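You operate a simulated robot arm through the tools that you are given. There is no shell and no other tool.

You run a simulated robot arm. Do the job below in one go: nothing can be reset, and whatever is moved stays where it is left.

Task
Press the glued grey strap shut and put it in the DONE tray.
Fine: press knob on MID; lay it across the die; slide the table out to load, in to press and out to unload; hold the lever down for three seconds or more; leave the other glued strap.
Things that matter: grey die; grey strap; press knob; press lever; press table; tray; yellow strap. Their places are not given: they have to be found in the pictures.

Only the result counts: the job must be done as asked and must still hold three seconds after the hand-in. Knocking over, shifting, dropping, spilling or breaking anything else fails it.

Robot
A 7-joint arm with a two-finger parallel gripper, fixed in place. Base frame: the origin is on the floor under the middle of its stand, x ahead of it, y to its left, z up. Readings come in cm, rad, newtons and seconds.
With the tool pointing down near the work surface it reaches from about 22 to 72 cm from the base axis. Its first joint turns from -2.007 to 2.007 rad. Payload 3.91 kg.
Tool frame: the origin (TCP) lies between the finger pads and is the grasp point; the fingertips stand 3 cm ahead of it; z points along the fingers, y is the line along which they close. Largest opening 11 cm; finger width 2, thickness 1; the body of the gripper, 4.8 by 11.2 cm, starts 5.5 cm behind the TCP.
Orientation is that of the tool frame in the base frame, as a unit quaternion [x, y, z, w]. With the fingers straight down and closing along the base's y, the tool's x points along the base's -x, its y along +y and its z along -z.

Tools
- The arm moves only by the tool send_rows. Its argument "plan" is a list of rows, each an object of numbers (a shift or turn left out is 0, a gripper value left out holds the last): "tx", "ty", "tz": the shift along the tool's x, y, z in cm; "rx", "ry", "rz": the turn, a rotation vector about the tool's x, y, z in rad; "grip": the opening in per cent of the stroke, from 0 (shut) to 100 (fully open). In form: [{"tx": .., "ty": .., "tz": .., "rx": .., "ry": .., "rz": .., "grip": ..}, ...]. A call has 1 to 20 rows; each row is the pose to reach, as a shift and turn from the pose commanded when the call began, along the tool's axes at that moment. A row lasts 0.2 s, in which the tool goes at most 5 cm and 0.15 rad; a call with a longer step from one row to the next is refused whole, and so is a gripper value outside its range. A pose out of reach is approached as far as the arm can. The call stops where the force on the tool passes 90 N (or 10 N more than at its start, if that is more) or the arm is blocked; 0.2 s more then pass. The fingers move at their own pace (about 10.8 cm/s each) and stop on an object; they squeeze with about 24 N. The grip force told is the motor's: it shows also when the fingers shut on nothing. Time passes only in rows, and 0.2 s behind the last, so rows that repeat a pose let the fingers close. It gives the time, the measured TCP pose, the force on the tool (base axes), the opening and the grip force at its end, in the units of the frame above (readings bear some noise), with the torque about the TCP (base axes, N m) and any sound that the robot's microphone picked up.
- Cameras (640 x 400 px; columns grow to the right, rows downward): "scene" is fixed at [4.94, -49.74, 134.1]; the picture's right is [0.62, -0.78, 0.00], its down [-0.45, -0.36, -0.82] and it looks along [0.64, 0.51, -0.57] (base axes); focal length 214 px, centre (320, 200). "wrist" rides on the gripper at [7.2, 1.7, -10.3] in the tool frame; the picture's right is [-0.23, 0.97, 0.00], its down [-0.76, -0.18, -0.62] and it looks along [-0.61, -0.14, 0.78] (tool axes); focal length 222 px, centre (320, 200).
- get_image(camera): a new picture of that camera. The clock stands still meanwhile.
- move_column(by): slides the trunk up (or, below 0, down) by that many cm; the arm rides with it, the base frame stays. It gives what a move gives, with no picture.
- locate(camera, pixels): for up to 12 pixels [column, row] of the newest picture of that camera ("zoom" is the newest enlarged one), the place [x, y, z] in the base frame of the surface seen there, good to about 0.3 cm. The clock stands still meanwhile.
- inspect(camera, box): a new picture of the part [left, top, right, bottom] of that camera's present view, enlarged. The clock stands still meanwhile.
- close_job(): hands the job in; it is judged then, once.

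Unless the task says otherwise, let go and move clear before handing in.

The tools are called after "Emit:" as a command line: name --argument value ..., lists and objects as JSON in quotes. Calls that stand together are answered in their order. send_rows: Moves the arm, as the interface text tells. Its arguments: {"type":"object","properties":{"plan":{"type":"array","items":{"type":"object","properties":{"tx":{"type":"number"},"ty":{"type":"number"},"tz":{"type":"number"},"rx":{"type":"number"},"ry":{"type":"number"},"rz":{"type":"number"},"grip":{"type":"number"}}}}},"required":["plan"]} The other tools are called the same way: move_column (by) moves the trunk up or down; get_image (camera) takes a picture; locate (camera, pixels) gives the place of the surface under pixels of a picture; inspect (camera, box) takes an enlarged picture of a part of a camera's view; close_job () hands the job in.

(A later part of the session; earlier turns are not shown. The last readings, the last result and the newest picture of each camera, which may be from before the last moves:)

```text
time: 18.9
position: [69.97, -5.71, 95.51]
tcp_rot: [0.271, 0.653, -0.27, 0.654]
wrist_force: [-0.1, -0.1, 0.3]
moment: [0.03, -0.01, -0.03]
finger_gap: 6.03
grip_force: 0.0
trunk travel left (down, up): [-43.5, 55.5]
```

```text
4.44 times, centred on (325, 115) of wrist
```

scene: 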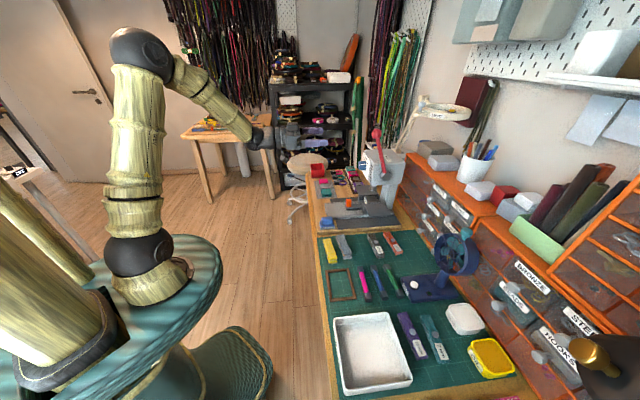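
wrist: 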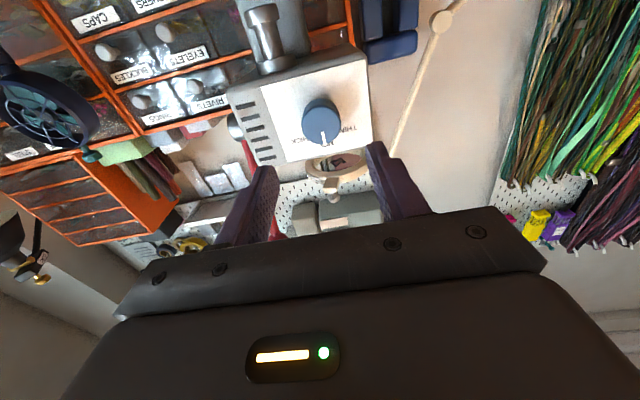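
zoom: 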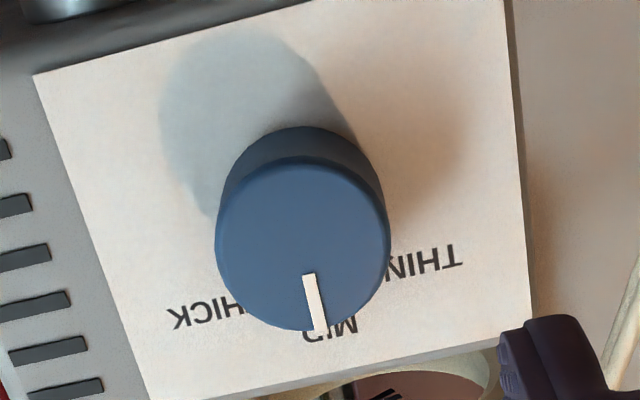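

The pointer is within about 2° of MID, so the knob is set. Next I'll pitch the tool down to 30° from vertical and move above the orange table handle.

Emit:
send_rows --plan '[{"ry": 0.14, "ty": -0.5, "tx": -1}, {"ry": 0.28, "ty": -1, "tx": -1}, {"ry": 0.42, "ty": -1.5, "tx": -1}, {"ry": 0.56, "ty": -2, "tx": -1}, {"ry": 0.7, "ty": -2.5, "tx": 0}, {"ry": 0.84, "ty": -3, "tx": 1}, {"ry": 0.98, "ty": -3.3, "tx": 2}, {"ry": 1.047, "ty": -3.3, "tx": 3}, {"ry": 1.047, "ty": -3.3, "tx": 3}]'

Emit:
get_image --camera "wrist"

Emit:
get_image --camera "scene"

```text
time: 20.9
position: [67.61, -8.12, 92.35]
tcp_rot: [0.369, 0.893, -0.098, 0.237]
wrist_force: [0.2, -0.5, -0.9]
moment: [0.02, -0.02, 0.02]
finger_gap: 6.06
grip_force: 0.1
trunk travel left (down, up): [-43.5, 55.5]
```

```text
taken
```

wrist: 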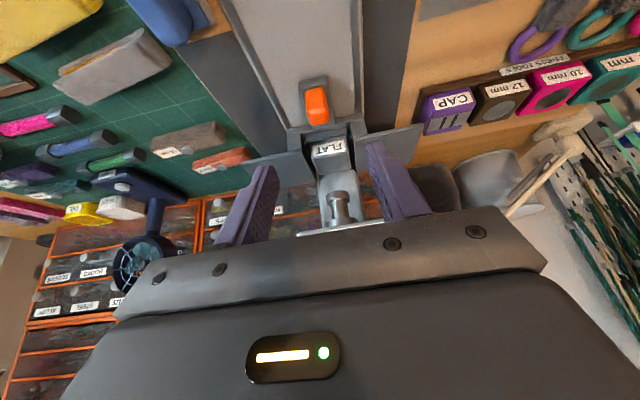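

```text
taken
```

scene: 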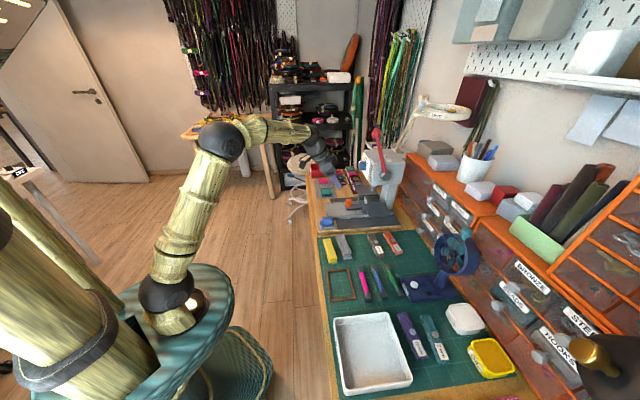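

The TCP is at u=53.6, v=42.1, z=92.4 and the handle is visible at (317,105). I'll measure it from here.

Emit:
inspect --camera "wrist" --box '[260, 50, 400, 170]'

Emit:
locate --camera "zoom" --pixels '[[265, 185], [255, 150], [310, 145], [265, 215], [320, 205], [290, 130], [290, 150], [290, 215], [250, 110], [320, 110], [290, 240], [310, 310]]'

```text
3.33 times, centred on (330, 110) of wrist
```

zoom: 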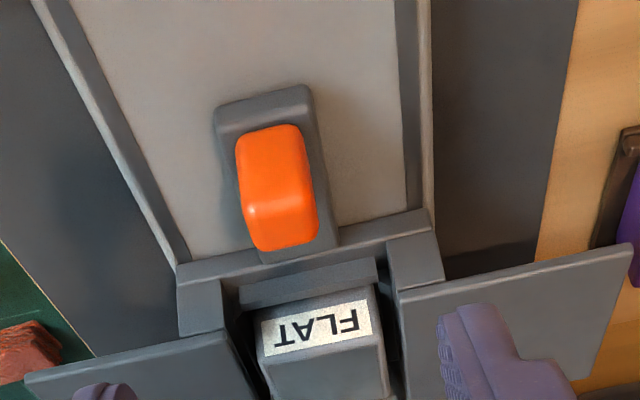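

```text
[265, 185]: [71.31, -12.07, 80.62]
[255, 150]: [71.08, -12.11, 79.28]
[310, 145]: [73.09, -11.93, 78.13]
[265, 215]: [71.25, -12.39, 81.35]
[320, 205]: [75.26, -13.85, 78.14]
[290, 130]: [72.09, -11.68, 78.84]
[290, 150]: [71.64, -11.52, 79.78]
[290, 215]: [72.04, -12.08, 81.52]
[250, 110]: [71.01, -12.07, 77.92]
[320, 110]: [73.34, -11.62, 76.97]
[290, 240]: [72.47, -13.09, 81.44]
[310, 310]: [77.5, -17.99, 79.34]
```

The handle centre is u≈59.7, v≈42.05 with its top at z≈81.5. I'll move down along the tool axis until the fingers straddle it.

Emit:
send_rows --plan '[{"tz": 4, "tx": 0.3}, {"tz": 8, "tx": 0.6}, {"tz": 10.5, "tx": 0.87}, {"tz": 11.8, "tx": 0.87}, {"tz": 11.8, "tx": 0.87}]'

Emit:
get_image --camera "wrist"

Emit:
inspect --camera "scene" --box '[320, 130, 420, 230]'

```text
time: 22.1
position: [71.31, -11.69, 81.96]
tcp_rot: [0.368, 0.893, -0.099, 0.239]
wrist_force: [0.2, -0.1, 0.4]
moment: [0.01, 0.01, 0.02]
finger_gap: 6.06
grip_force: 0.1
trunk travel left (down, up): [-43.5, 55.5]
```

```text
taken
```

wrist: 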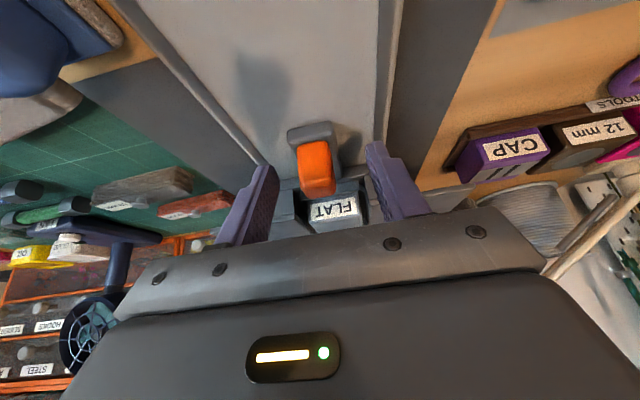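

```text
4.00 times, centred on (370, 180) of scene
```

zoom: 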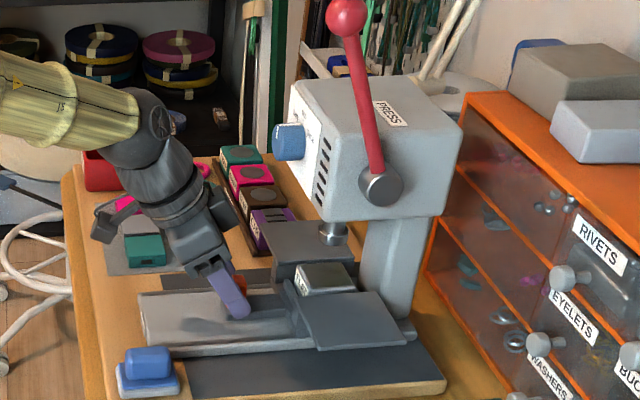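

The fingers straddle the handle. I'll close on it.

Emit:
send_rows --plan '[{"grip": 25}, {"grip": 0}, {"grip": 0}, {"grip": 0}, {"grip": 0}]'

```text
time: 23.2
position: [71.26, -11.85, 81.95]
tcp_rot: [0.369, 0.893, -0.1, 0.238]
wrist_force: [-15.0, -8.5, -3.7]
moment: [0.05, 0.11, 0.03]
finger_gap: 2.16
grip_force: 45.0
trunk travel left (down, up): [-43.5, 55.5]
```

The handle is gripped with a gap of 2.16 cm and a small side force. I'll nudge to relieve that and pull the table out along -u.

Emit:
send_rows --plan '[{"ty": -0.15}, {"ty": -0.15, "tx": 0.87, "tz": -0.5}, {"ty": -0.15, "tx": 1.73, "tz": -1.0}, {"ty": -0.15, "tx": 2.6, "tz": -1.5}, {"ty": -0.15, "tx": 3.46, "tz": -2.0}, {"ty": -0.15, "tx": 3.46, "tz": -2.0}]'

Emit:
inspect --camera "scene" --box '[320, 130, 420, 230]'

```text
time: 24.6
position: [68.33, -8.94, 81.89]
tcp_rot: [0.37, 0.892, -0.099, 0.239]
wrist_force: [-4.9, -4.5, 1.1]
moment: [-0.68, 0.36, -0.3]
finger_gap: 2.2
grip_force: 44.4
trunk travel left (down, up): [-43.5, 55.5]
```

```text
4.00 times, centred on (370, 180) of scene
```

zoom: 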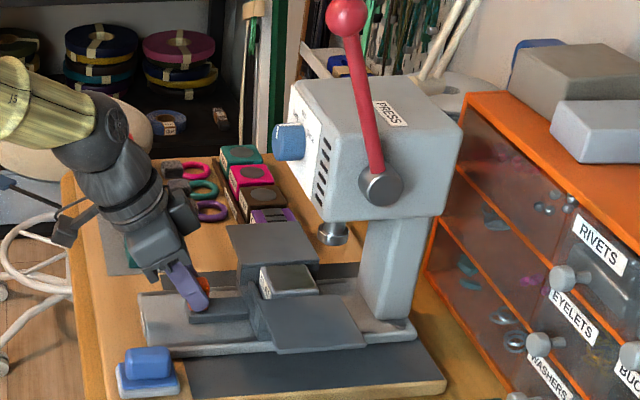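

The table slid out about 4 cm along with its wings and die. I'll continue pulling.

Emit:
send_rows --plan '[{"tx": 0.87, "tz": -0.5}, {"tx": 1.73, "tz": -1.0}, {"tx": 2.6, "tz": -1.5}, {"tx": 3.46, "tz": -2.0}, {"tx": 3.46, "tz": -2.0}]'

Emit:
inspect --camera "scene" --box '[320, 130, 420, 230]'

```text
time: 25.9
position: [65.57, -6.02, 81.99]
tcp_rot: [0.369, 0.892, -0.098, 0.241]
wrist_force: [2.1, 1.5, 8.3]
moment: [0.13, 0.65, -0.49]
finger_gap: 2.21
grip_force: 44.5
trunk travel left (down, up): [-43.5, 55.5]
```

```text
4.00 times, centred on (370, 180) of scene
```

zoom: 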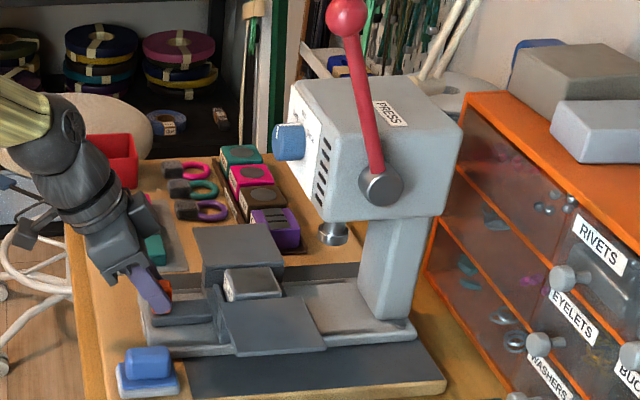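

The table has moved about 8 cm. I'll pull slowly to find the end stop.

Emit:
send_rows --plan '[{"tx": 0.43, "tz": -0.25}, {"tx": 0.87, "tz": -0.5}, {"tx": 1.3, "tz": -0.75}, {"tx": 1.73, "tz": -1.0}, {"tx": 1.73, "tz": -1.0}]'

Emit:
inspect --camera "scene" --box '[320, 130, 420, 230]'

```text
time: 27.1
position: [64.09, -4.63, 81.86]
tcp_rot: [0.369, 0.892, -0.098, 0.241]
wrist_force: [5.3, 4.3, 8.0]
moment: [-0.29, -0.07, -0.12]
finger_gap: 2.2
grip_force: 45.1
trunk travel left (down, up): [-43.5, 55.5]
```

```text
4.00 times, centred on (370, 180) of scene
```

zoom: 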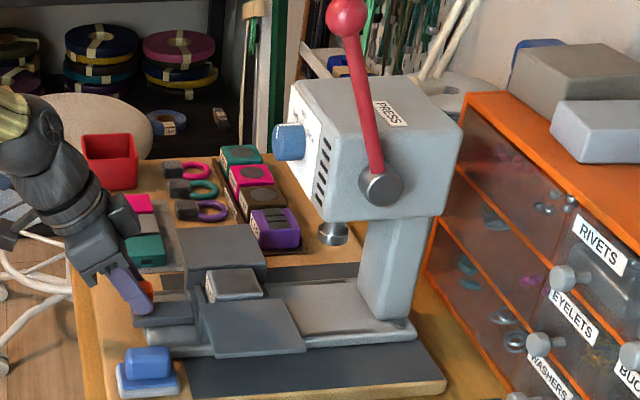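

The table has moved about 10 cm and is still sliding freely. I'll check the clearance to the blue object before pulling any farther.

Emit:
inspect --camera "scene" --box '[315, 185, 395, 235]'

Emit:
locate --camera "zoom" --pixels '[[85, 250], [120, 250], [80, 235], [110, 280], [90, 210], [240, 280], [260, 215], [390, 270], [375, 200], [290, 120], [310, 160], [115, 220]]'

Emit:
get_image --camera "wrist"

```text
8.00 times, centred on (355, 210) of scene
```

zoom: 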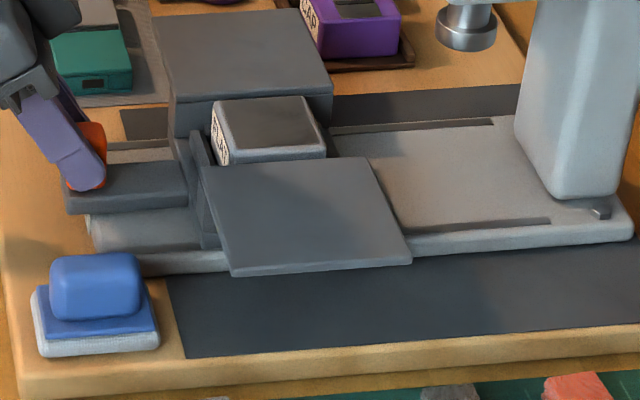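

```text
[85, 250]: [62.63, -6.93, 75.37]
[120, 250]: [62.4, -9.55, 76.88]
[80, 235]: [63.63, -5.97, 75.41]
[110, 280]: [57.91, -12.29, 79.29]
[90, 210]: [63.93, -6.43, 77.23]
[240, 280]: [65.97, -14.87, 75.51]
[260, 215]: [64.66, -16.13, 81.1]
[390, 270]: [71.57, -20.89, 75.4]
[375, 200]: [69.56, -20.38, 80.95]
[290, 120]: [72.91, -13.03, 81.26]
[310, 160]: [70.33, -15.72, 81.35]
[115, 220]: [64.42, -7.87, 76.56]
```

```text
taken
```

wrist: 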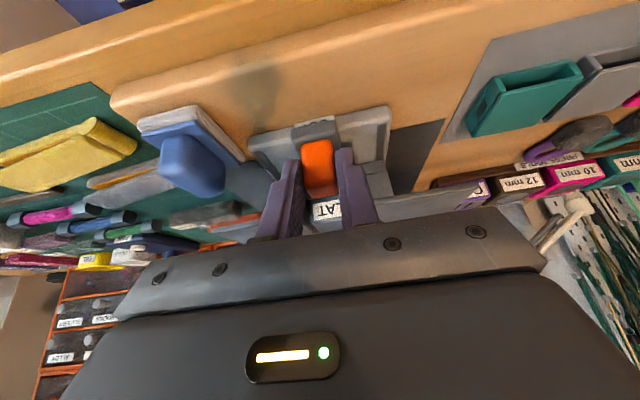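

The blue object is still about 4 cm ahead of the wing, so I'll pull 2 cm more, slowly, and watch for a stop.

Emit:
send_rows --plan '[{"tx": 0.35, "tz": -0.2}, {"tx": 0.7, "tz": -0.4}, {"tx": 1.05, "tz": -0.6}, {"tx": 1.4, "tz": -0.8}, {"tx": 1.73, "tz": -1.0}, {"tx": 1.73, "tz": -1.0}]'

Emit:
inspect --camera "scene" --box '[315, 185, 395, 235]'

```text
time: 28.4
position: [62.75, -3.28, 81.9]
tcp_rot: [0.369, 0.892, -0.1, 0.24]
wrist_force: [7.4, 5.9, 8.4]
moment: [-1.01, -0.96, -0.16]
finger_gap: 2.2
grip_force: 45.3
trunk travel left (down, up): [-43.5, 55.5]
```

```text
8.00 times, centred on (355, 210) of scene
```

zoom: 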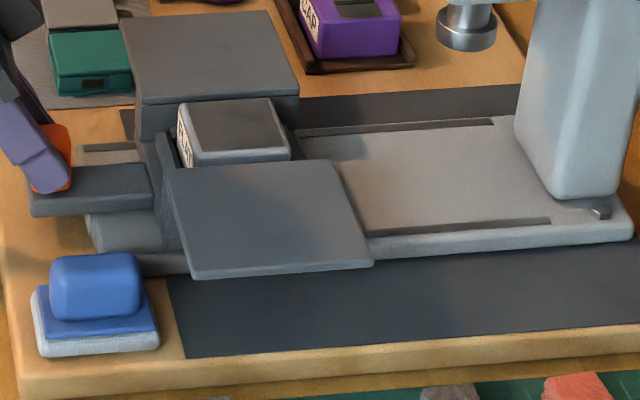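

The table has moved 12 cm. I'll measure the blue object's rear edge and height against the wing's front edge.

Emit:
locate --camera "zoom" --pixels '[[95, 262], [55, 265], [135, 262], [140, 285], [155, 320], [155, 340], [200, 255], [195, 272], [170, 178], [280, 268], [100, 305], [270, 150]]'

Emit:
get_image --camera "wrist"

```text
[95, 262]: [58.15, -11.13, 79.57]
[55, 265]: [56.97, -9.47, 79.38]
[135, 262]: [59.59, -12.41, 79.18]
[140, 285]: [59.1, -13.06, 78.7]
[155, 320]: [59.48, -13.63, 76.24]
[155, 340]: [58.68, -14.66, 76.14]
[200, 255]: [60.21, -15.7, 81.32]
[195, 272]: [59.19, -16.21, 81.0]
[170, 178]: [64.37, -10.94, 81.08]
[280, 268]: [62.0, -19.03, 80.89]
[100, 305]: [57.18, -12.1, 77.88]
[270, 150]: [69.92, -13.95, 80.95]
```

```text
taken
```

wrist: 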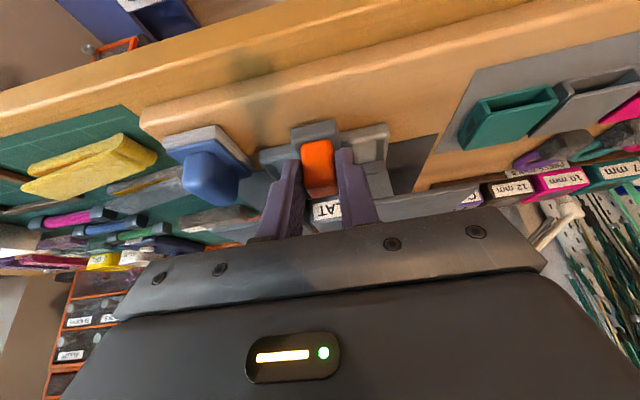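

The blue object's top is z≈79.6, its rear edge is at u≈51.7, and the wing's front is at u=53.3. I'll creep out one more cm, watching the force for the stop.

Emit:
send_rows --plan '[{"tx": 0.17, "tz": -0.1}, {"tx": 0.35, "tz": -0.2}, {"tx": 0.52, "tz": -0.3}, {"tx": 0.7, "tz": -0.4}, {"tx": 0.87, "tz": -0.5}, {"tx": 0.87, "tz": -0.5}]'

Emit:
inspect --camera "scene" --box '[315, 185, 395, 235]'

```text
time: 29.9
position: [62.06, -2.62, 81.96]
tcp_rot: [0.37, 0.892, -0.1, 0.24]
wrist_force: [13.4, 2.9, 8.9]
moment: [0.54, 0.55, 0.03]
finger_gap: 2.15
grip_force: 44.9
trunk travel left (down, up): [-43.5, 55.5]
```

```text
8.00 times, centred on (355, 210) of scene
```

zoom: 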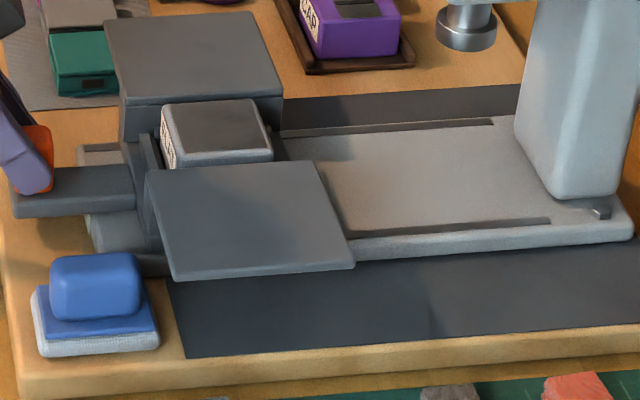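

There's now a small +u resistance of about 7 N. I'll test 0.4 cm more for a hard stop.

Emit:
send_rows --plan '[{"tx": 0.17, "tz": -0.1}, {"tx": 0.35, "tz": -0.2}, {"tx": 0.35, "tz": -0.2}]'

Emit:
inspect --camera "scene" --box '[315, 185, 395, 235]'

```text
time: 30.6
position: [62.02, -2.51, 81.83]
tcp_rot: [0.369, 0.892, -0.099, 0.241]
wrist_force: [27.5, -15.5, 8.1]
moment: [-0.75, -0.23, 0.08]
finger_gap: 2.12
grip_force: 45.1
trunk travel left (down, up): [-43.5, 55.5]
```

```text
8.00 times, centred on (355, 210) of scene
```

zoom: 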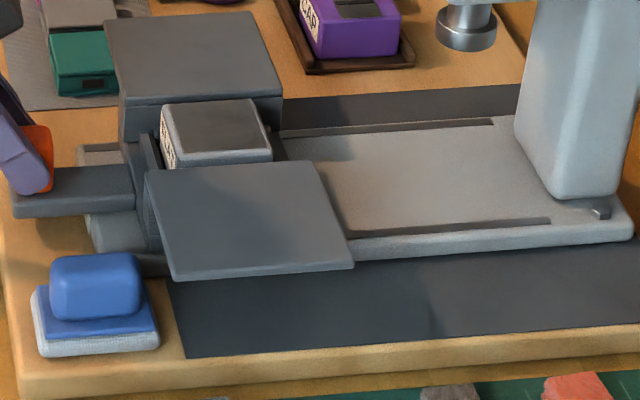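

A 30 N resistance confirms the table is at the OUT stop after 13 cm of travel. I'll relieve the pull, release the handle and retreat along the tool axis.

Emit:
send_rows --plan '[{"tx": -0.3, "tz": 0.17}, {"tx": -0.3, "tz": 0.17, "grip": 50}, {"tx": -0.3, "tz": 0.17, "grip": 50}, {"tx": -0.3, "tz": 0.17, "grip": 50}, {"tx": -0.3, "tz": -3}, {"tx": -0.3, "tz": -7}, {"tx": -0.3, "tz": -11}, {"tx": -0.3, "tz": -14}, {"tx": -0.3, "tz": -14}]'

Emit:
get_image --camera "wrist"

Emit:
get_image --camera "scene"

```text
time: 32.6
position: [56.95, 2.63, 94.19]
tcp_rot: [0.37, 0.892, -0.099, 0.239]
wrist_force: [0.5, 0.5, -0.2]
moment: [0.0, 0.03, 0.02]
finger_gap: 5.49
grip_force: 0.1
trunk travel left (down, up): [-43.5, 55.5]
```

```text
taken
```

wrist: 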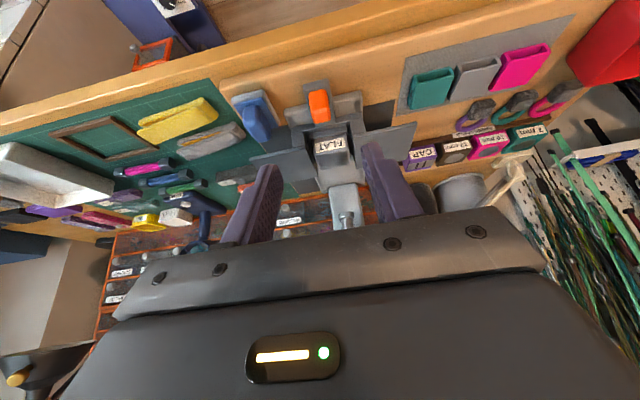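

```text
taken
```

scene: 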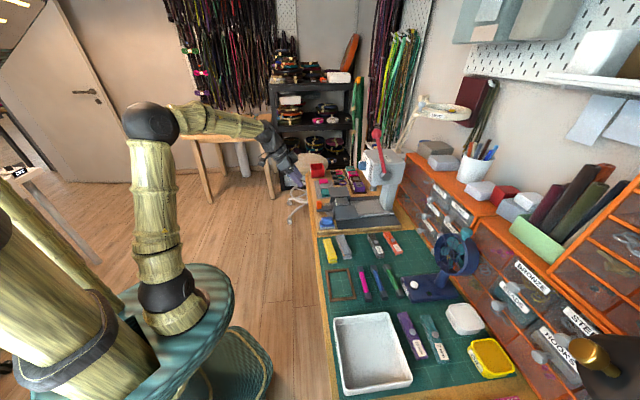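

Table is out. Next I'll bring the tool vertical and yaw it so the fingers close across the strap's width, moving over the grey strap for a close look.

Emit:
send_rows --plan '[{"ry": 0.14}, {"ry": 0.28}, {"ry": 0.42}, {"ry": 0.524}, {"ry": 0.524}]'

Emit:
send_rows --plan '[{"rz": -0.14, "ty": -1.5, "tx": -1.2}, {"rz": -0.28, "ty": -3, "tx": -2.4}, {"rz": -0.42, "ty": -5, "tx": -3.6}, {"rz": -0.56, "ty": -7, "tx": -4.8}, {"rz": -0.7, "ty": -9, "tx": -6}, {"rz": -0.84, "ty": -11, "tx": -7.2}, {"rz": -0.98, "ty": -13, "tx": -8.4}, {"rz": -1.12, "ty": -15, "tx": -9.6}, {"rz": -1.26, "ty": -17, "tx": -11}, {"rz": -1.4, "ty": -19, "tx": -13}, {"rz": -1.49, "ty": -19.5, "tx": -15}, {"rz": -1.49, "ty": -19.5, "tx": -15}]'

Emit:
get_image --camera "wrist"

Emit:
get_image --camera "scene"

```text
time: 33.9
position: [56.97, 2.4, 94.19]
tcp_rot: [0.382, 0.924, 0.001, 0.0]
wrist_force: [-0.1, 0.3, 0.3]
moment: [0.02, 0.0, -0.04]
finger_gap: 5.49
grip_force: 0.0
trunk travel left (down, up): [-43.5, 55.5]
```

```text
time: 36.5
position: [53.74, -22.04, 94.04]
tcp_rot: [-0.345, 0.938, 0.0, 0.0]
wrist_force: [-0.6, -0.3, 0.0]
moment: [-0.01, 0.03, 0.01]
finger_gap: 5.5
grip_force: 0.1
trunk travel left (down, up): [-43.5, 55.5]
```

```text
taken
```

wrist: 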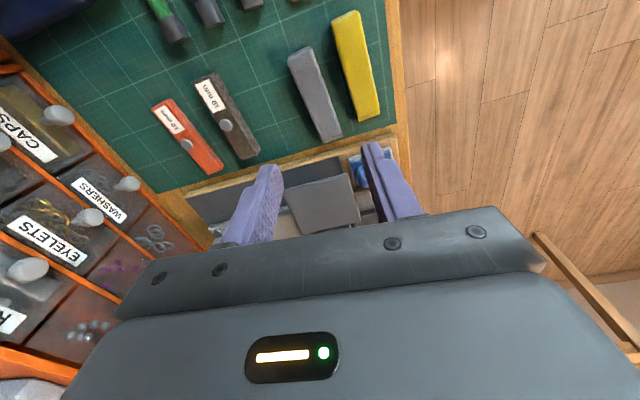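

```text
taken
```

scene: 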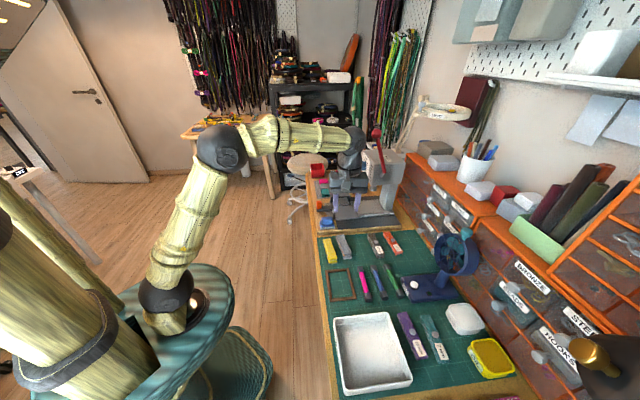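

The TCP is above the grey strap, seen at (315,95), with the yellow strap at (357,65). I'll measure the strap's corners for exact orientation.

Emit:
inspect --camera "wrist" --box '[260, 0, 400, 150]'

Emit:
locate --camera "zoom" --pixels '[[248, 130], [300, 120], [370, 335], [310, 345], [275, 130], [335, 335], [310, 235], [285, 240], [330, 220], [360, 180], [408, 280], [432, 300]]'

```text
2.67 times, centred on (330, 75) of wrist
```

zoom: 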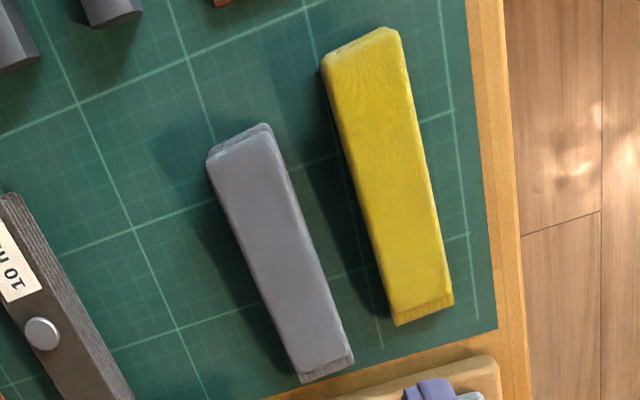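

```text
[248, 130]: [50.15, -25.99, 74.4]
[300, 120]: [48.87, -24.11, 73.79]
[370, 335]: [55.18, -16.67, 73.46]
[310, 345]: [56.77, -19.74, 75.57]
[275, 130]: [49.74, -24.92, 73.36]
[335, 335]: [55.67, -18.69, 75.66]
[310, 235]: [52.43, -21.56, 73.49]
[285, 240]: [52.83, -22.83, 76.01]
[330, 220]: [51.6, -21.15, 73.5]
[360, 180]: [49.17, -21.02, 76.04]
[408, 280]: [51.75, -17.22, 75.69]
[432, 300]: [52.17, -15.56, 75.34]
```

I'll locate edge points precisely along both sides of the strap's top face.

Emit:
locate --camera "zoom" --pixels '[[215, 170], [268, 145], [240, 158], [240, 225], [290, 205], [265, 215], [265, 285], [313, 268], [289, 276], [292, 345], [340, 328], [318, 338]]'

Emit:
locate --camera "zoom" --pixels '[[330, 60], [345, 100], [360, 150], [375, 210], [388, 270], [400, 320], [398, 40], [230, 140], [260, 128], [305, 378], [345, 362], [325, 370]]'

```text
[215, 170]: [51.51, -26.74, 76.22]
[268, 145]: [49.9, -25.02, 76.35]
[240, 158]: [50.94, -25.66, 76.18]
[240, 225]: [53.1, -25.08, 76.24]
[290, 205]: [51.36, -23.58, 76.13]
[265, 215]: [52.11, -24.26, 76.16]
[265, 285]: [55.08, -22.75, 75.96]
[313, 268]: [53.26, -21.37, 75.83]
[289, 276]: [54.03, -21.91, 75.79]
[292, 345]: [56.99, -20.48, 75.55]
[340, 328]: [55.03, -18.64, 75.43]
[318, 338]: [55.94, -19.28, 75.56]
```

```text
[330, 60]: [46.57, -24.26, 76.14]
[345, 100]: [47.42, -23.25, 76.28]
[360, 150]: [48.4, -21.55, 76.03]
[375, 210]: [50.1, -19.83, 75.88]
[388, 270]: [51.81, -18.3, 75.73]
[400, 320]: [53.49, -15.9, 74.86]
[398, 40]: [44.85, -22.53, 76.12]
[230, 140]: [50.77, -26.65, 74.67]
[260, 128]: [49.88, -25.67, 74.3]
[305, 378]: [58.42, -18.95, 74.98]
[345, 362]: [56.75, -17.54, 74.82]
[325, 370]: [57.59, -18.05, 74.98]
```

The strap's axis is at 50° and its centre is about (54.05,-22.2). I'll correct yaw by 0.17 rad, narrow the opening, and descend to a check height.

Emit:
send_rows --plan '[{"rz": -0.085, "tx": -0.13, "ty": -0.32, "tz": 2, "grip": 40}, {"rz": -0.17, "tx": -0.13, "ty": -0.32, "tz": 6, "grip": 40}, {"rz": -0.17, "tx": -0.13, "ty": -0.32, "tz": 10, "grip": 40}, {"rz": -0.17, "tx": -0.13, "ty": -0.32, "tz": 12, "grip": 40}, {"rz": -0.17, "tx": -0.13, "ty": -0.32, "tz": 12, "grip": 40}]'

Emit:
get_image --camera "wrist"

Emit:
inspect --camera "scene" --box '[310, 200, 410, 270]'

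```text
time: 37.6
position: [53.95, -22.15, 82.17]
tcp_rot: [-0.424, 0.906, 0.0, 0.0]
wrist_force: [-0.2, 0.0, 0.1]
moment: [0.02, -0.01, 0.01]
finger_gap: 4.37
grip_force: 0.0
trunk travel left (down, up): [-43.5, 55.5]
```

```text
taken
```

wrist: 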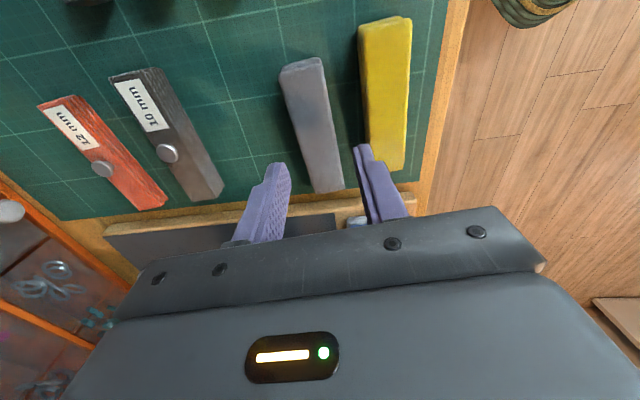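

```text
5.71 times, centred on (360, 235) of scene
```

zoom: 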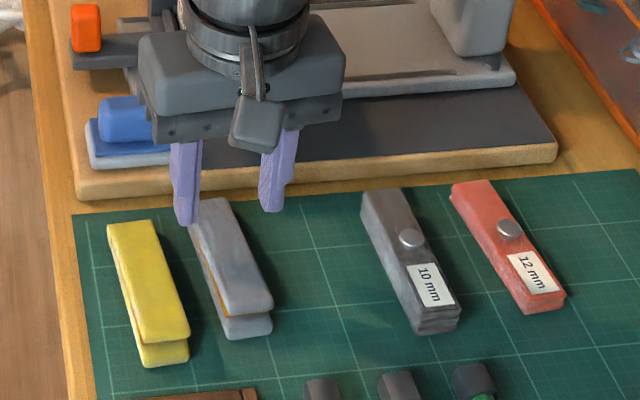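

Alignment is good: the strap's centre line is at about column 318 at row 142, matching the tool axis. I'll descend and close on it.

Emit:
send_rows --plan '[{"tz": 2.5}, {"tz": 4.2}, {"tz": 5.05}, {"tz": 5.05}]'

Emit:
get_image --camera "wrist"

Emit:
inspect --camera "scene" --box '[310, 200, 410, 270]'

```text
time: 38.6
position: [54.03, -22.2, 77.14]
tcp_rot: [-0.424, 0.906, 0.0, 0.001]
wrist_force: [-0.3, 0.5, -0.5]
moment: [0.02, -0.03, 0.01]
finger_gap: 4.39
grip_force: 0.0
trunk travel left (down, up): [-43.5, 55.5]
```

```text
taken
```

wrist: 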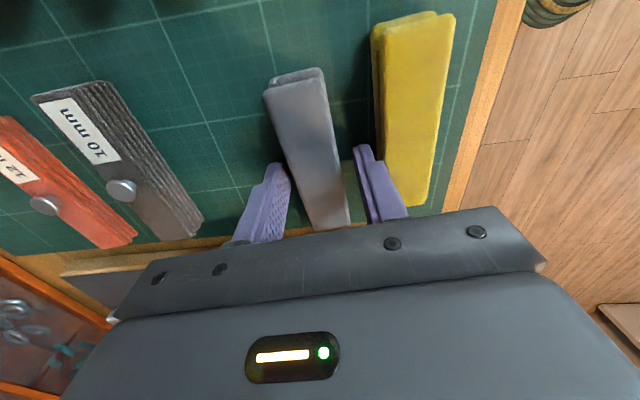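

```text
5.71 times, centred on (360, 235) of scene
```

zoom: 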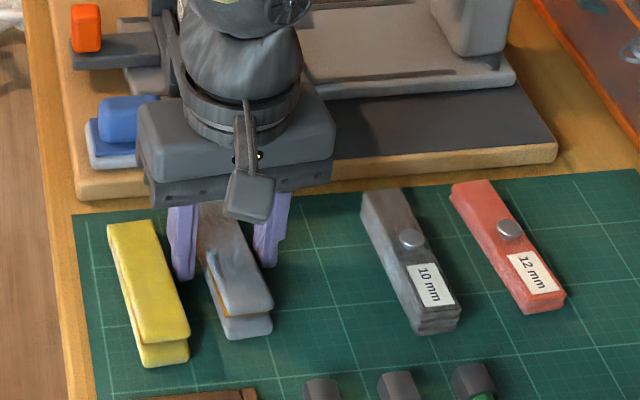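

The fingers straddle only the grey strap, clear of the yellow one. I'll close on it.

Emit:
send_rows --plan '[{"grip": 30}, {"grip": 15}, {"grip": 0}, {"grip": 0}, {"grip": 0}]'

Emit:
get_image --camera "wrist"

```text
time: 39.9
position: [53.98, -22.11, 77.05]
tcp_rot: [-0.424, 0.906, 0.0, 0.0]
wrist_force: [0.3, 0.2, 0.2]
moment: [0.03, 0.01, 0.0]
finger_gap: 2.9
grip_force: 24.1
trunk travel left (down, up): [-43.5, 55.5]
```

```text
taken
```

wrist: 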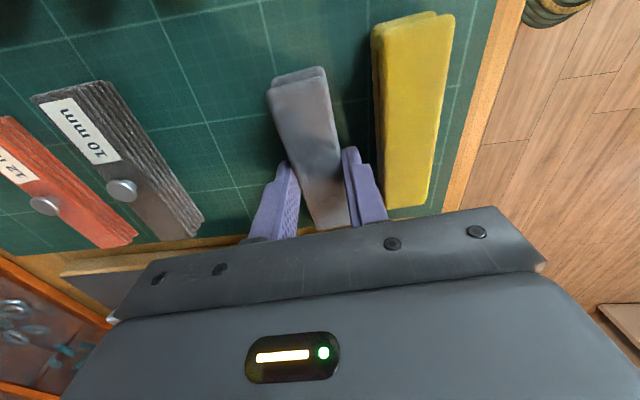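

The strap is gripped with a 2.9 cm gap. I'll lift it straight up and check.

Emit:
send_rows --plan '[{"tz": -1}, {"tz": -3}, {"tz": -7}, {"tz": -11}, {"tz": -14}, {"tz": -14}]'

Emit:
get_image --camera "wrist"

Emit:
inspect --camera "scene" --box '[310, 160, 410, 270]'

```text
time: 41.2
position: [53.96, -22.21, 91.15]
tcp_rot: [-0.423, 0.906, 0.0, 0.0]
wrist_force: [0.0, 0.2, -1.4]
moment: [0.02, 0.02, 0.01]
finger_gap: 2.89
grip_force: 23.8
trunk travel left (down, up): [-43.5, 55.5]
```

```text
taken
```

wrist: 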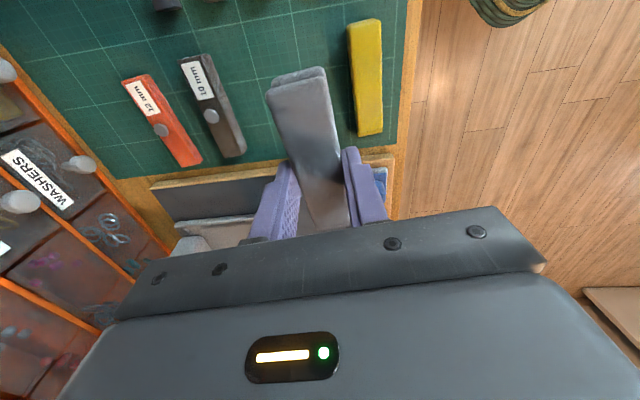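

```text
3.64 times, centred on (360, 215) of scene
```

zoom: 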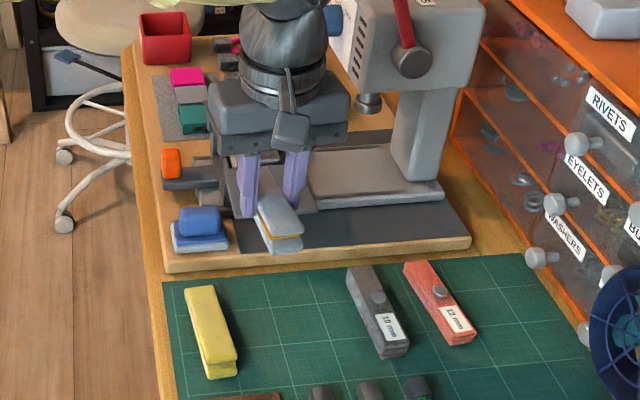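

The strap is firmly held, aligned with the tool axis, and the other straps are undisturbed. I'll move most of the way toward the die and square up, then measure the die from there.

Emit:
send_rows --plan '[{"tx": -2, "ty": -0.5, "rz": 0.02}, {"tx": -4.5, "ty": -1.0, "rz": 0.04}, {"tx": -7, "ty": -1.7, "rz": 0.06}, {"tx": -9, "ty": -2.2, "rz": 0.085}, {"tx": -10, "ty": -2.4, "rz": 0.085}, {"tx": -10, "ty": -2.4, "rz": 0.085}]'

Emit:
get_image --camera "wrist"

Emit:
inspect --camera "scene" --box '[315, 140, 415, 230]'

```text
time: 42.6
position: [62.51, -16.09, 91.0]
tcp_rot: [-0.385, 0.923, 0.0, 0.0]
wrist_force: [1.2, 0.1, -0.1]
moment: [-0.02, 0.0, -0.04]
finger_gap: 2.9
grip_force: 24.2
trunk travel left (down, up): [-43.5, 55.5]
```

```text
taken
```

wrist: 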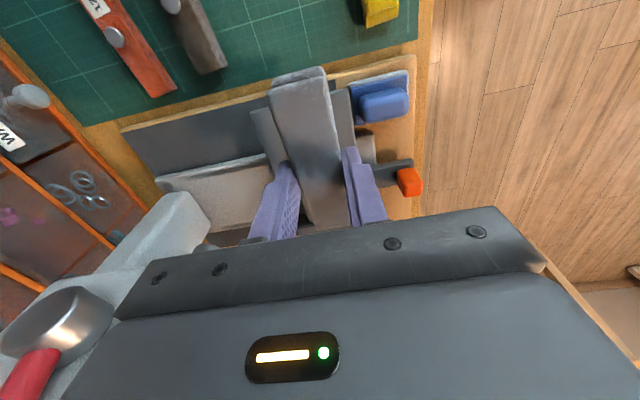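

```text
4.44 times, centred on (365, 185) of scene
```

zoom: 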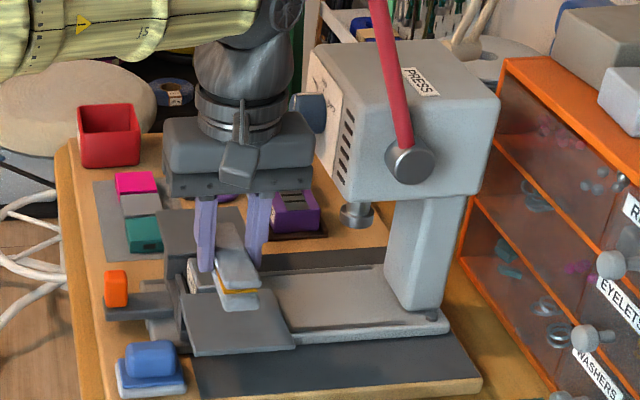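

The gripper is now squared at 45°. I'll measure the die and wings around the held strap.

Emit:
locate --camera "wrist" --pixels '[[412, 180], [262, 125], [345, 115], [270, 150], [375, 150], [230, 210]]'

Emit:
inspect --camera "scene" --box '[325, 180, 385, 230]'

Emit:
locate --camera "zoom" --pixels '[[190, 240], [230, 150], [170, 130], [280, 180], [200, 200], [200, 320], [320, 310], [300, 230], [150, 235], [100, 200], [340, 240], [290, 140]]'

```text
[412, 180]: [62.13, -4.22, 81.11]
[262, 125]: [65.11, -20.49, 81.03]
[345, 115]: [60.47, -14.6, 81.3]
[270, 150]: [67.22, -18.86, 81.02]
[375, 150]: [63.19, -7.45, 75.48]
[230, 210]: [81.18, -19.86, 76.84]
```

```text
8.00 times, centred on (355, 205) of scene
```

zoom: 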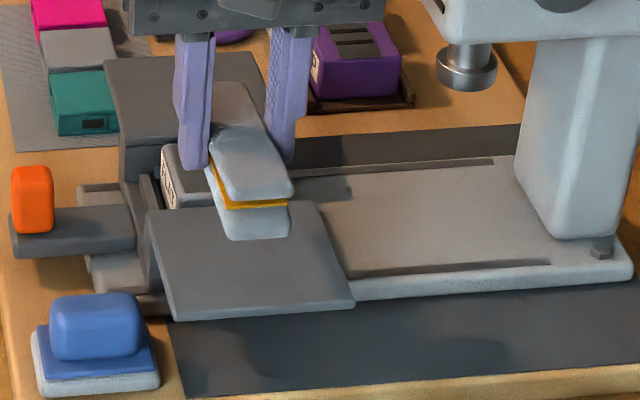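

```text
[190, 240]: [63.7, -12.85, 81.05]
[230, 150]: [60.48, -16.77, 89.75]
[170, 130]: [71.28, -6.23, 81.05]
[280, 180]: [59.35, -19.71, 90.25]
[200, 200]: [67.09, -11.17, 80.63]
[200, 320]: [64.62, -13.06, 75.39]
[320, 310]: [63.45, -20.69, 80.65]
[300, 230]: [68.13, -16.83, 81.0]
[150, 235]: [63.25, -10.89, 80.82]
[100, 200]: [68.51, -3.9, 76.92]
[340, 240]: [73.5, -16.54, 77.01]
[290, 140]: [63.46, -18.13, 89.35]
```

The die's centre is at about u=56.7, v=42.15. I'll move over it at the current height, about 1.5 cm clear of the knob, and check.

Emit:
send_rows --plan '[{"tx": -2.5, "ty": -0.3}, {"tx": -5, "ty": -0.6}, {"tx": -7.5, "ty": -0.9}, {"tx": -9.5, "ty": -1.1}, {"tx": -9.5, "ty": -1.1}]'

Emit:
get_image --camera "wrist"

Emit:
inspect --camera "scene" --box '[325, 150, 395, 230]'

```text
time: 43.9
position: [69.7, -10.09, 91.34]
tcp_rot: [-0.385, 0.923, 0.0, 0.0]
wrist_force: [0.5, -0.1, -0.8]
moment: [-0.02, 0.02, -0.03]
finger_gap: 2.88
grip_force: 24.0
trunk travel left (down, up): [-43.5, 55.5]
```

```text
taken
```

wrist: 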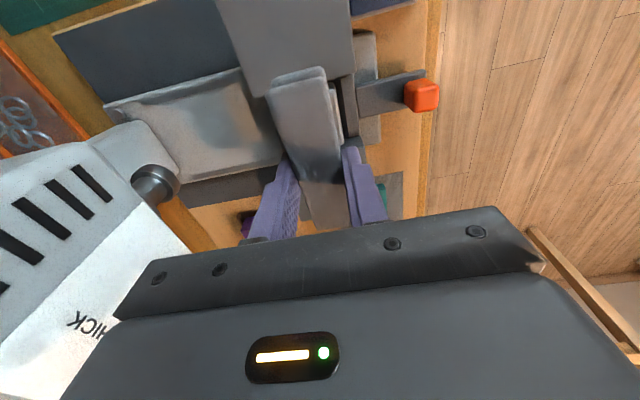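

```text
5.00 times, centred on (360, 190) of scene
```

zoom: 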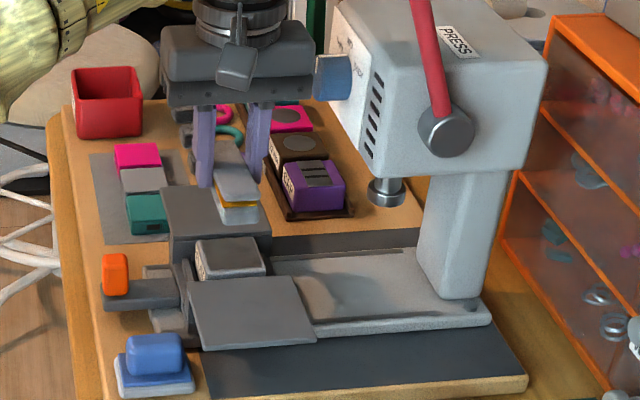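

The TCP reads u=56.4, v=42.15. The die is visible below, so I'll measure its top to set the final offset before lowering.

Emit:
locate --camera "zoom" --pixels '[[202, 245], [255, 240], [263, 265], [208, 275], [230, 256], [215, 242], [240, 240], [235, 270], [225, 205], [258, 205], [215, 175], [240, 180]]'

Emit:
inspect --camera "scene" --box '[335, 165, 380, 215]'

```text
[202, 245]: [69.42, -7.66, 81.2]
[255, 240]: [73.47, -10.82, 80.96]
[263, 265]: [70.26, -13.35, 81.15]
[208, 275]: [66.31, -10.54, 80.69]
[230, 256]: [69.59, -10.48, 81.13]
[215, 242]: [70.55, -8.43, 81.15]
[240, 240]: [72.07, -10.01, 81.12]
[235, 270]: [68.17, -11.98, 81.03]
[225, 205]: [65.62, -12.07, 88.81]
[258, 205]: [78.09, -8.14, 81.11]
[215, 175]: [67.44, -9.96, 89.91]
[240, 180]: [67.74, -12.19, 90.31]
```

```text
8.00 times, centred on (358, 190) of scene
```

zoom: 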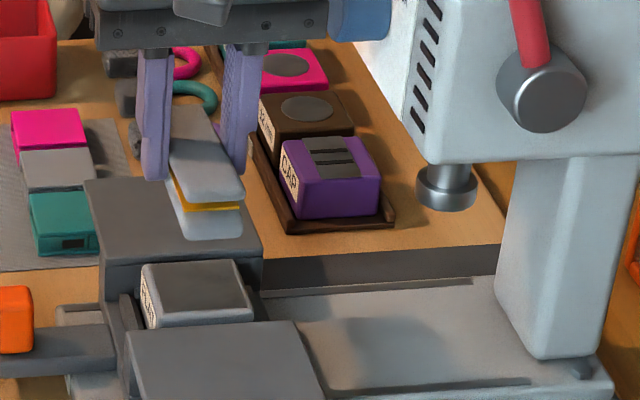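

Die centre averages u≈56.8, v≈42.05. I'll nudge and lower the strap onto the die, stopping just at contact.

Emit:
send_rows --plan '[{"tx": -0.1, "ty": -0.35, "tz": 1.5}, {"tx": -0.1, "ty": -0.35, "tz": 3.5}, {"tx": -0.1, "ty": -0.35, "tz": 5.2}, {"tx": -0.1, "ty": -0.35, "tz": 6.0}, {"tx": -0.1, "ty": -0.35, "tz": 6.0}]'

Emit:
inspect --camera "scene" --box '[335, 175, 380, 225]'

Emit:
get_image --camera "wrist"

```text
time: 45.0
position: [70.2, -10.09, 85.12]
tcp_rot: [-0.384, 0.923, 0.0, 0.0]
wrist_force: [0.5, -0.6, 0.2]
moment: [0.01, 0.03, 0.02]
finger_gap: 2.88
grip_force: 23.8
trunk travel left (down, up): [-43.5, 55.5]
```

```text
8.00 times, centred on (358, 200) of scene
```

zoom: 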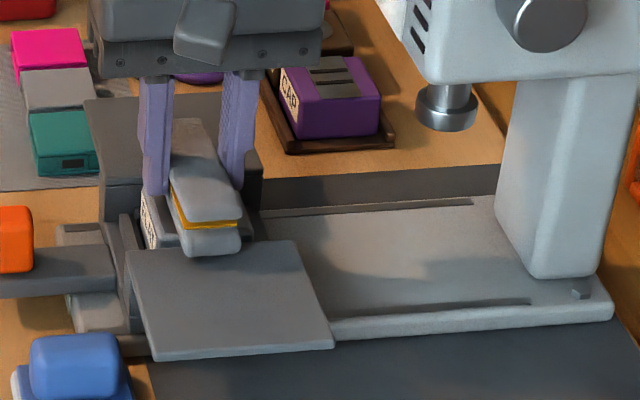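

```text
taken
```

wrist: 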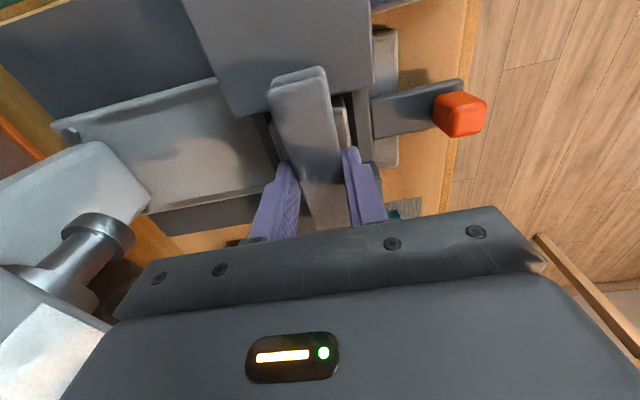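

The strap is just above the die. I'll lower the last 0.6 cm gently.

Emit:
send_rows --plan '[{"tx": 0.15, "tz": 0.2}, {"tx": 0.15, "tz": 0.4}, {"tx": 0.15, "tz": 0.5}, {"tx": 0.15, "tz": 0.5}]'

Emit:
inspect --camera "scene" --box '[335, 185, 380, 225]'

```text
time: 46.0
position: [69.8, -10.22, 84.79]
tcp_rot: [-0.385, 0.923, 0.0, 0.001]
wrist_force: [1.4, 1.0, 7.8]
moment: [0.03, 0.0, -0.01]
finger_gap: 2.92
grip_force: 23.9
trunk travel left (down, up): [-43.5, 55.5]
```

```text
10.00 times, centred on (358, 205) of scene
```

zoom: 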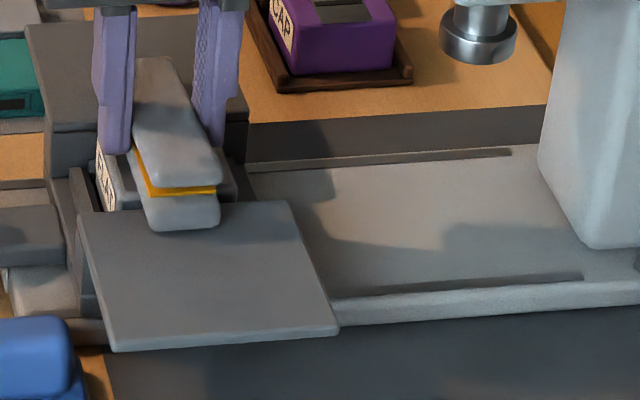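

There's an 8 N contact force, so the strap is resting on the die and wings. I'll open the fingers and lift straight up.

Emit:
send_rows --plan '[{"tz": -0.1, "grip": 30}, {"tz": -0.1, "grip": 40}, {"tz": -0.1, "grip": 45}, {"tz": -0.1, "grip": 45}, {"tz": -2, "grip": 45}, {"tz": -5, "grip": 45}, {"tz": -8, "grip": 45}, {"tz": -8, "grip": 45}]'

Emit:
get_image --camera "wrist"

Emit:
inspect --camera "scene" --box '[325, 170, 395, 230]'

```text
time: 47.9
position: [69.71, -10.37, 92.72]
tcp_rot: [-0.385, 0.923, 0.001, -0.001]
wrist_force: [-1.1, -1.1, 0.6]
moment: [-0.01, 0.02, 0.01]
finger_gap: 4.96
grip_force: 0.1
out of reach, approached as far as the arm can: row 7, 8
trunk travel left (down, up): [-43.5, 55.5]
```

```text
taken
```

wrist: 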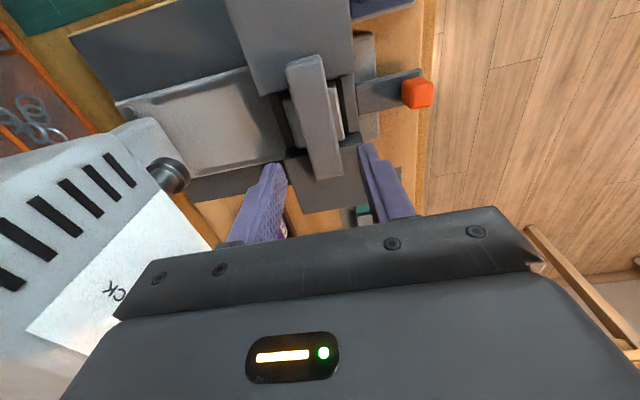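

```text
6.67 times, centred on (360, 200) of scene
```

zoom: 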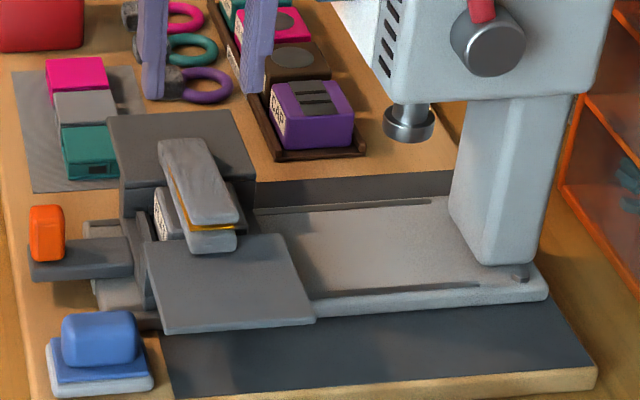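

The strap lies across the die with its ends on the wings. I'll measure its position relative to the die.

Emit:
inspect --camera "wrist" --box '[260, 40, 380, 190]'

Emit:
locate --camera "zoom" --pixels '[[285, 80], [330, 75], [355, 340], [395, 325], [320, 200], [350, 190], [300, 150], [285, 180], [385, 215], [335, 330], [260, 170], [400, 260]]'

```text
2.67 times, centred on (320, 115) of wrist
```

zoom: 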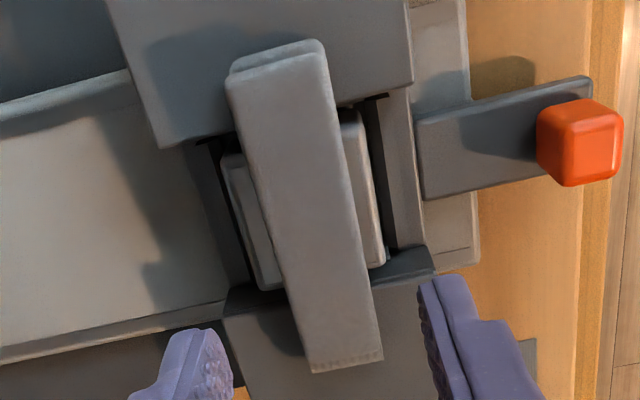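

```text
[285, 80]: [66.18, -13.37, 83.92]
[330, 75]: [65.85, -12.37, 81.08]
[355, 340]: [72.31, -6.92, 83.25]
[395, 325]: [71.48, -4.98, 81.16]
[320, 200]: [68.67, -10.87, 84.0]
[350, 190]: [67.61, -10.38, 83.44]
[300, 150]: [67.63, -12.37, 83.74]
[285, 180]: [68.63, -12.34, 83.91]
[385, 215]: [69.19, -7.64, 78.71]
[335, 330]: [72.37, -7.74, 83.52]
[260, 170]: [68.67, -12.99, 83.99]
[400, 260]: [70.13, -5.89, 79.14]
```

The strap is well centred, within 0.3 cm in u. I'll back away from the press and rotate the gripper to grip the handle again.

Emit:
send_rows --plan '[{"ty": 2}, {"ty": 4, "rz": 0.12}, {"ty": 6, "rz": 0.26}, {"ty": 8, "rz": 0.4}, {"ty": 10, "rz": 0.54}, {"ty": 12, "rz": 0.68}, {"ty": 13, "rz": 0.82}, {"ty": 14, "rz": 0.96}, {"ty": 14, "rz": 1.1}, {"ty": 14, "rz": 1.24}, {"ty": 14, "rz": 1.38}, {"ty": 14, "rz": 1.52}, {"ty": 14, "rz": 1.576}, {"ty": 14, "rz": 1.576}]'

Emit:
send_rows --plan '[{"ry": -0.14}, {"ry": -0.28}, {"ry": -0.42}, {"ry": -0.524}, {"ry": -0.524}]'

Emit:
get_image --camera "wrist"

```text
time: 50.9
position: [59.68, -0.42, 92.64]
tcp_rot: [0.383, 0.924, -0.001, -0.001]
wrist_force: [-0.2, 0.8, -0.5]
moment: [0.01, 0.01, 0.02]
finger_gap: 4.97
grip_force: 0.0
trunk travel left (down, up): [-43.5, 55.5]
```

```text
time: 52.0
position: [59.61, -0.41, 92.53]
tcp_rot: [0.37, 0.892, -0.1, 0.24]
wrist_force: [1.1, -0.2, -0.5]
moment: [-0.01, 0.02, 0.0]
finger_gap: 4.91
grip_force: 0.0
trunk travel left (down, up): [-43.5, 55.5]
```

```text
taken
```

wrist: 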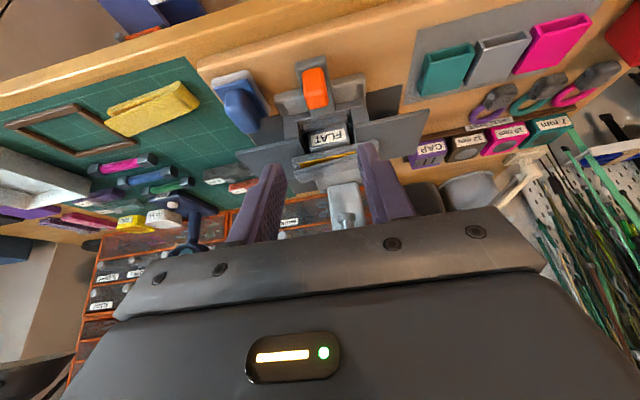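

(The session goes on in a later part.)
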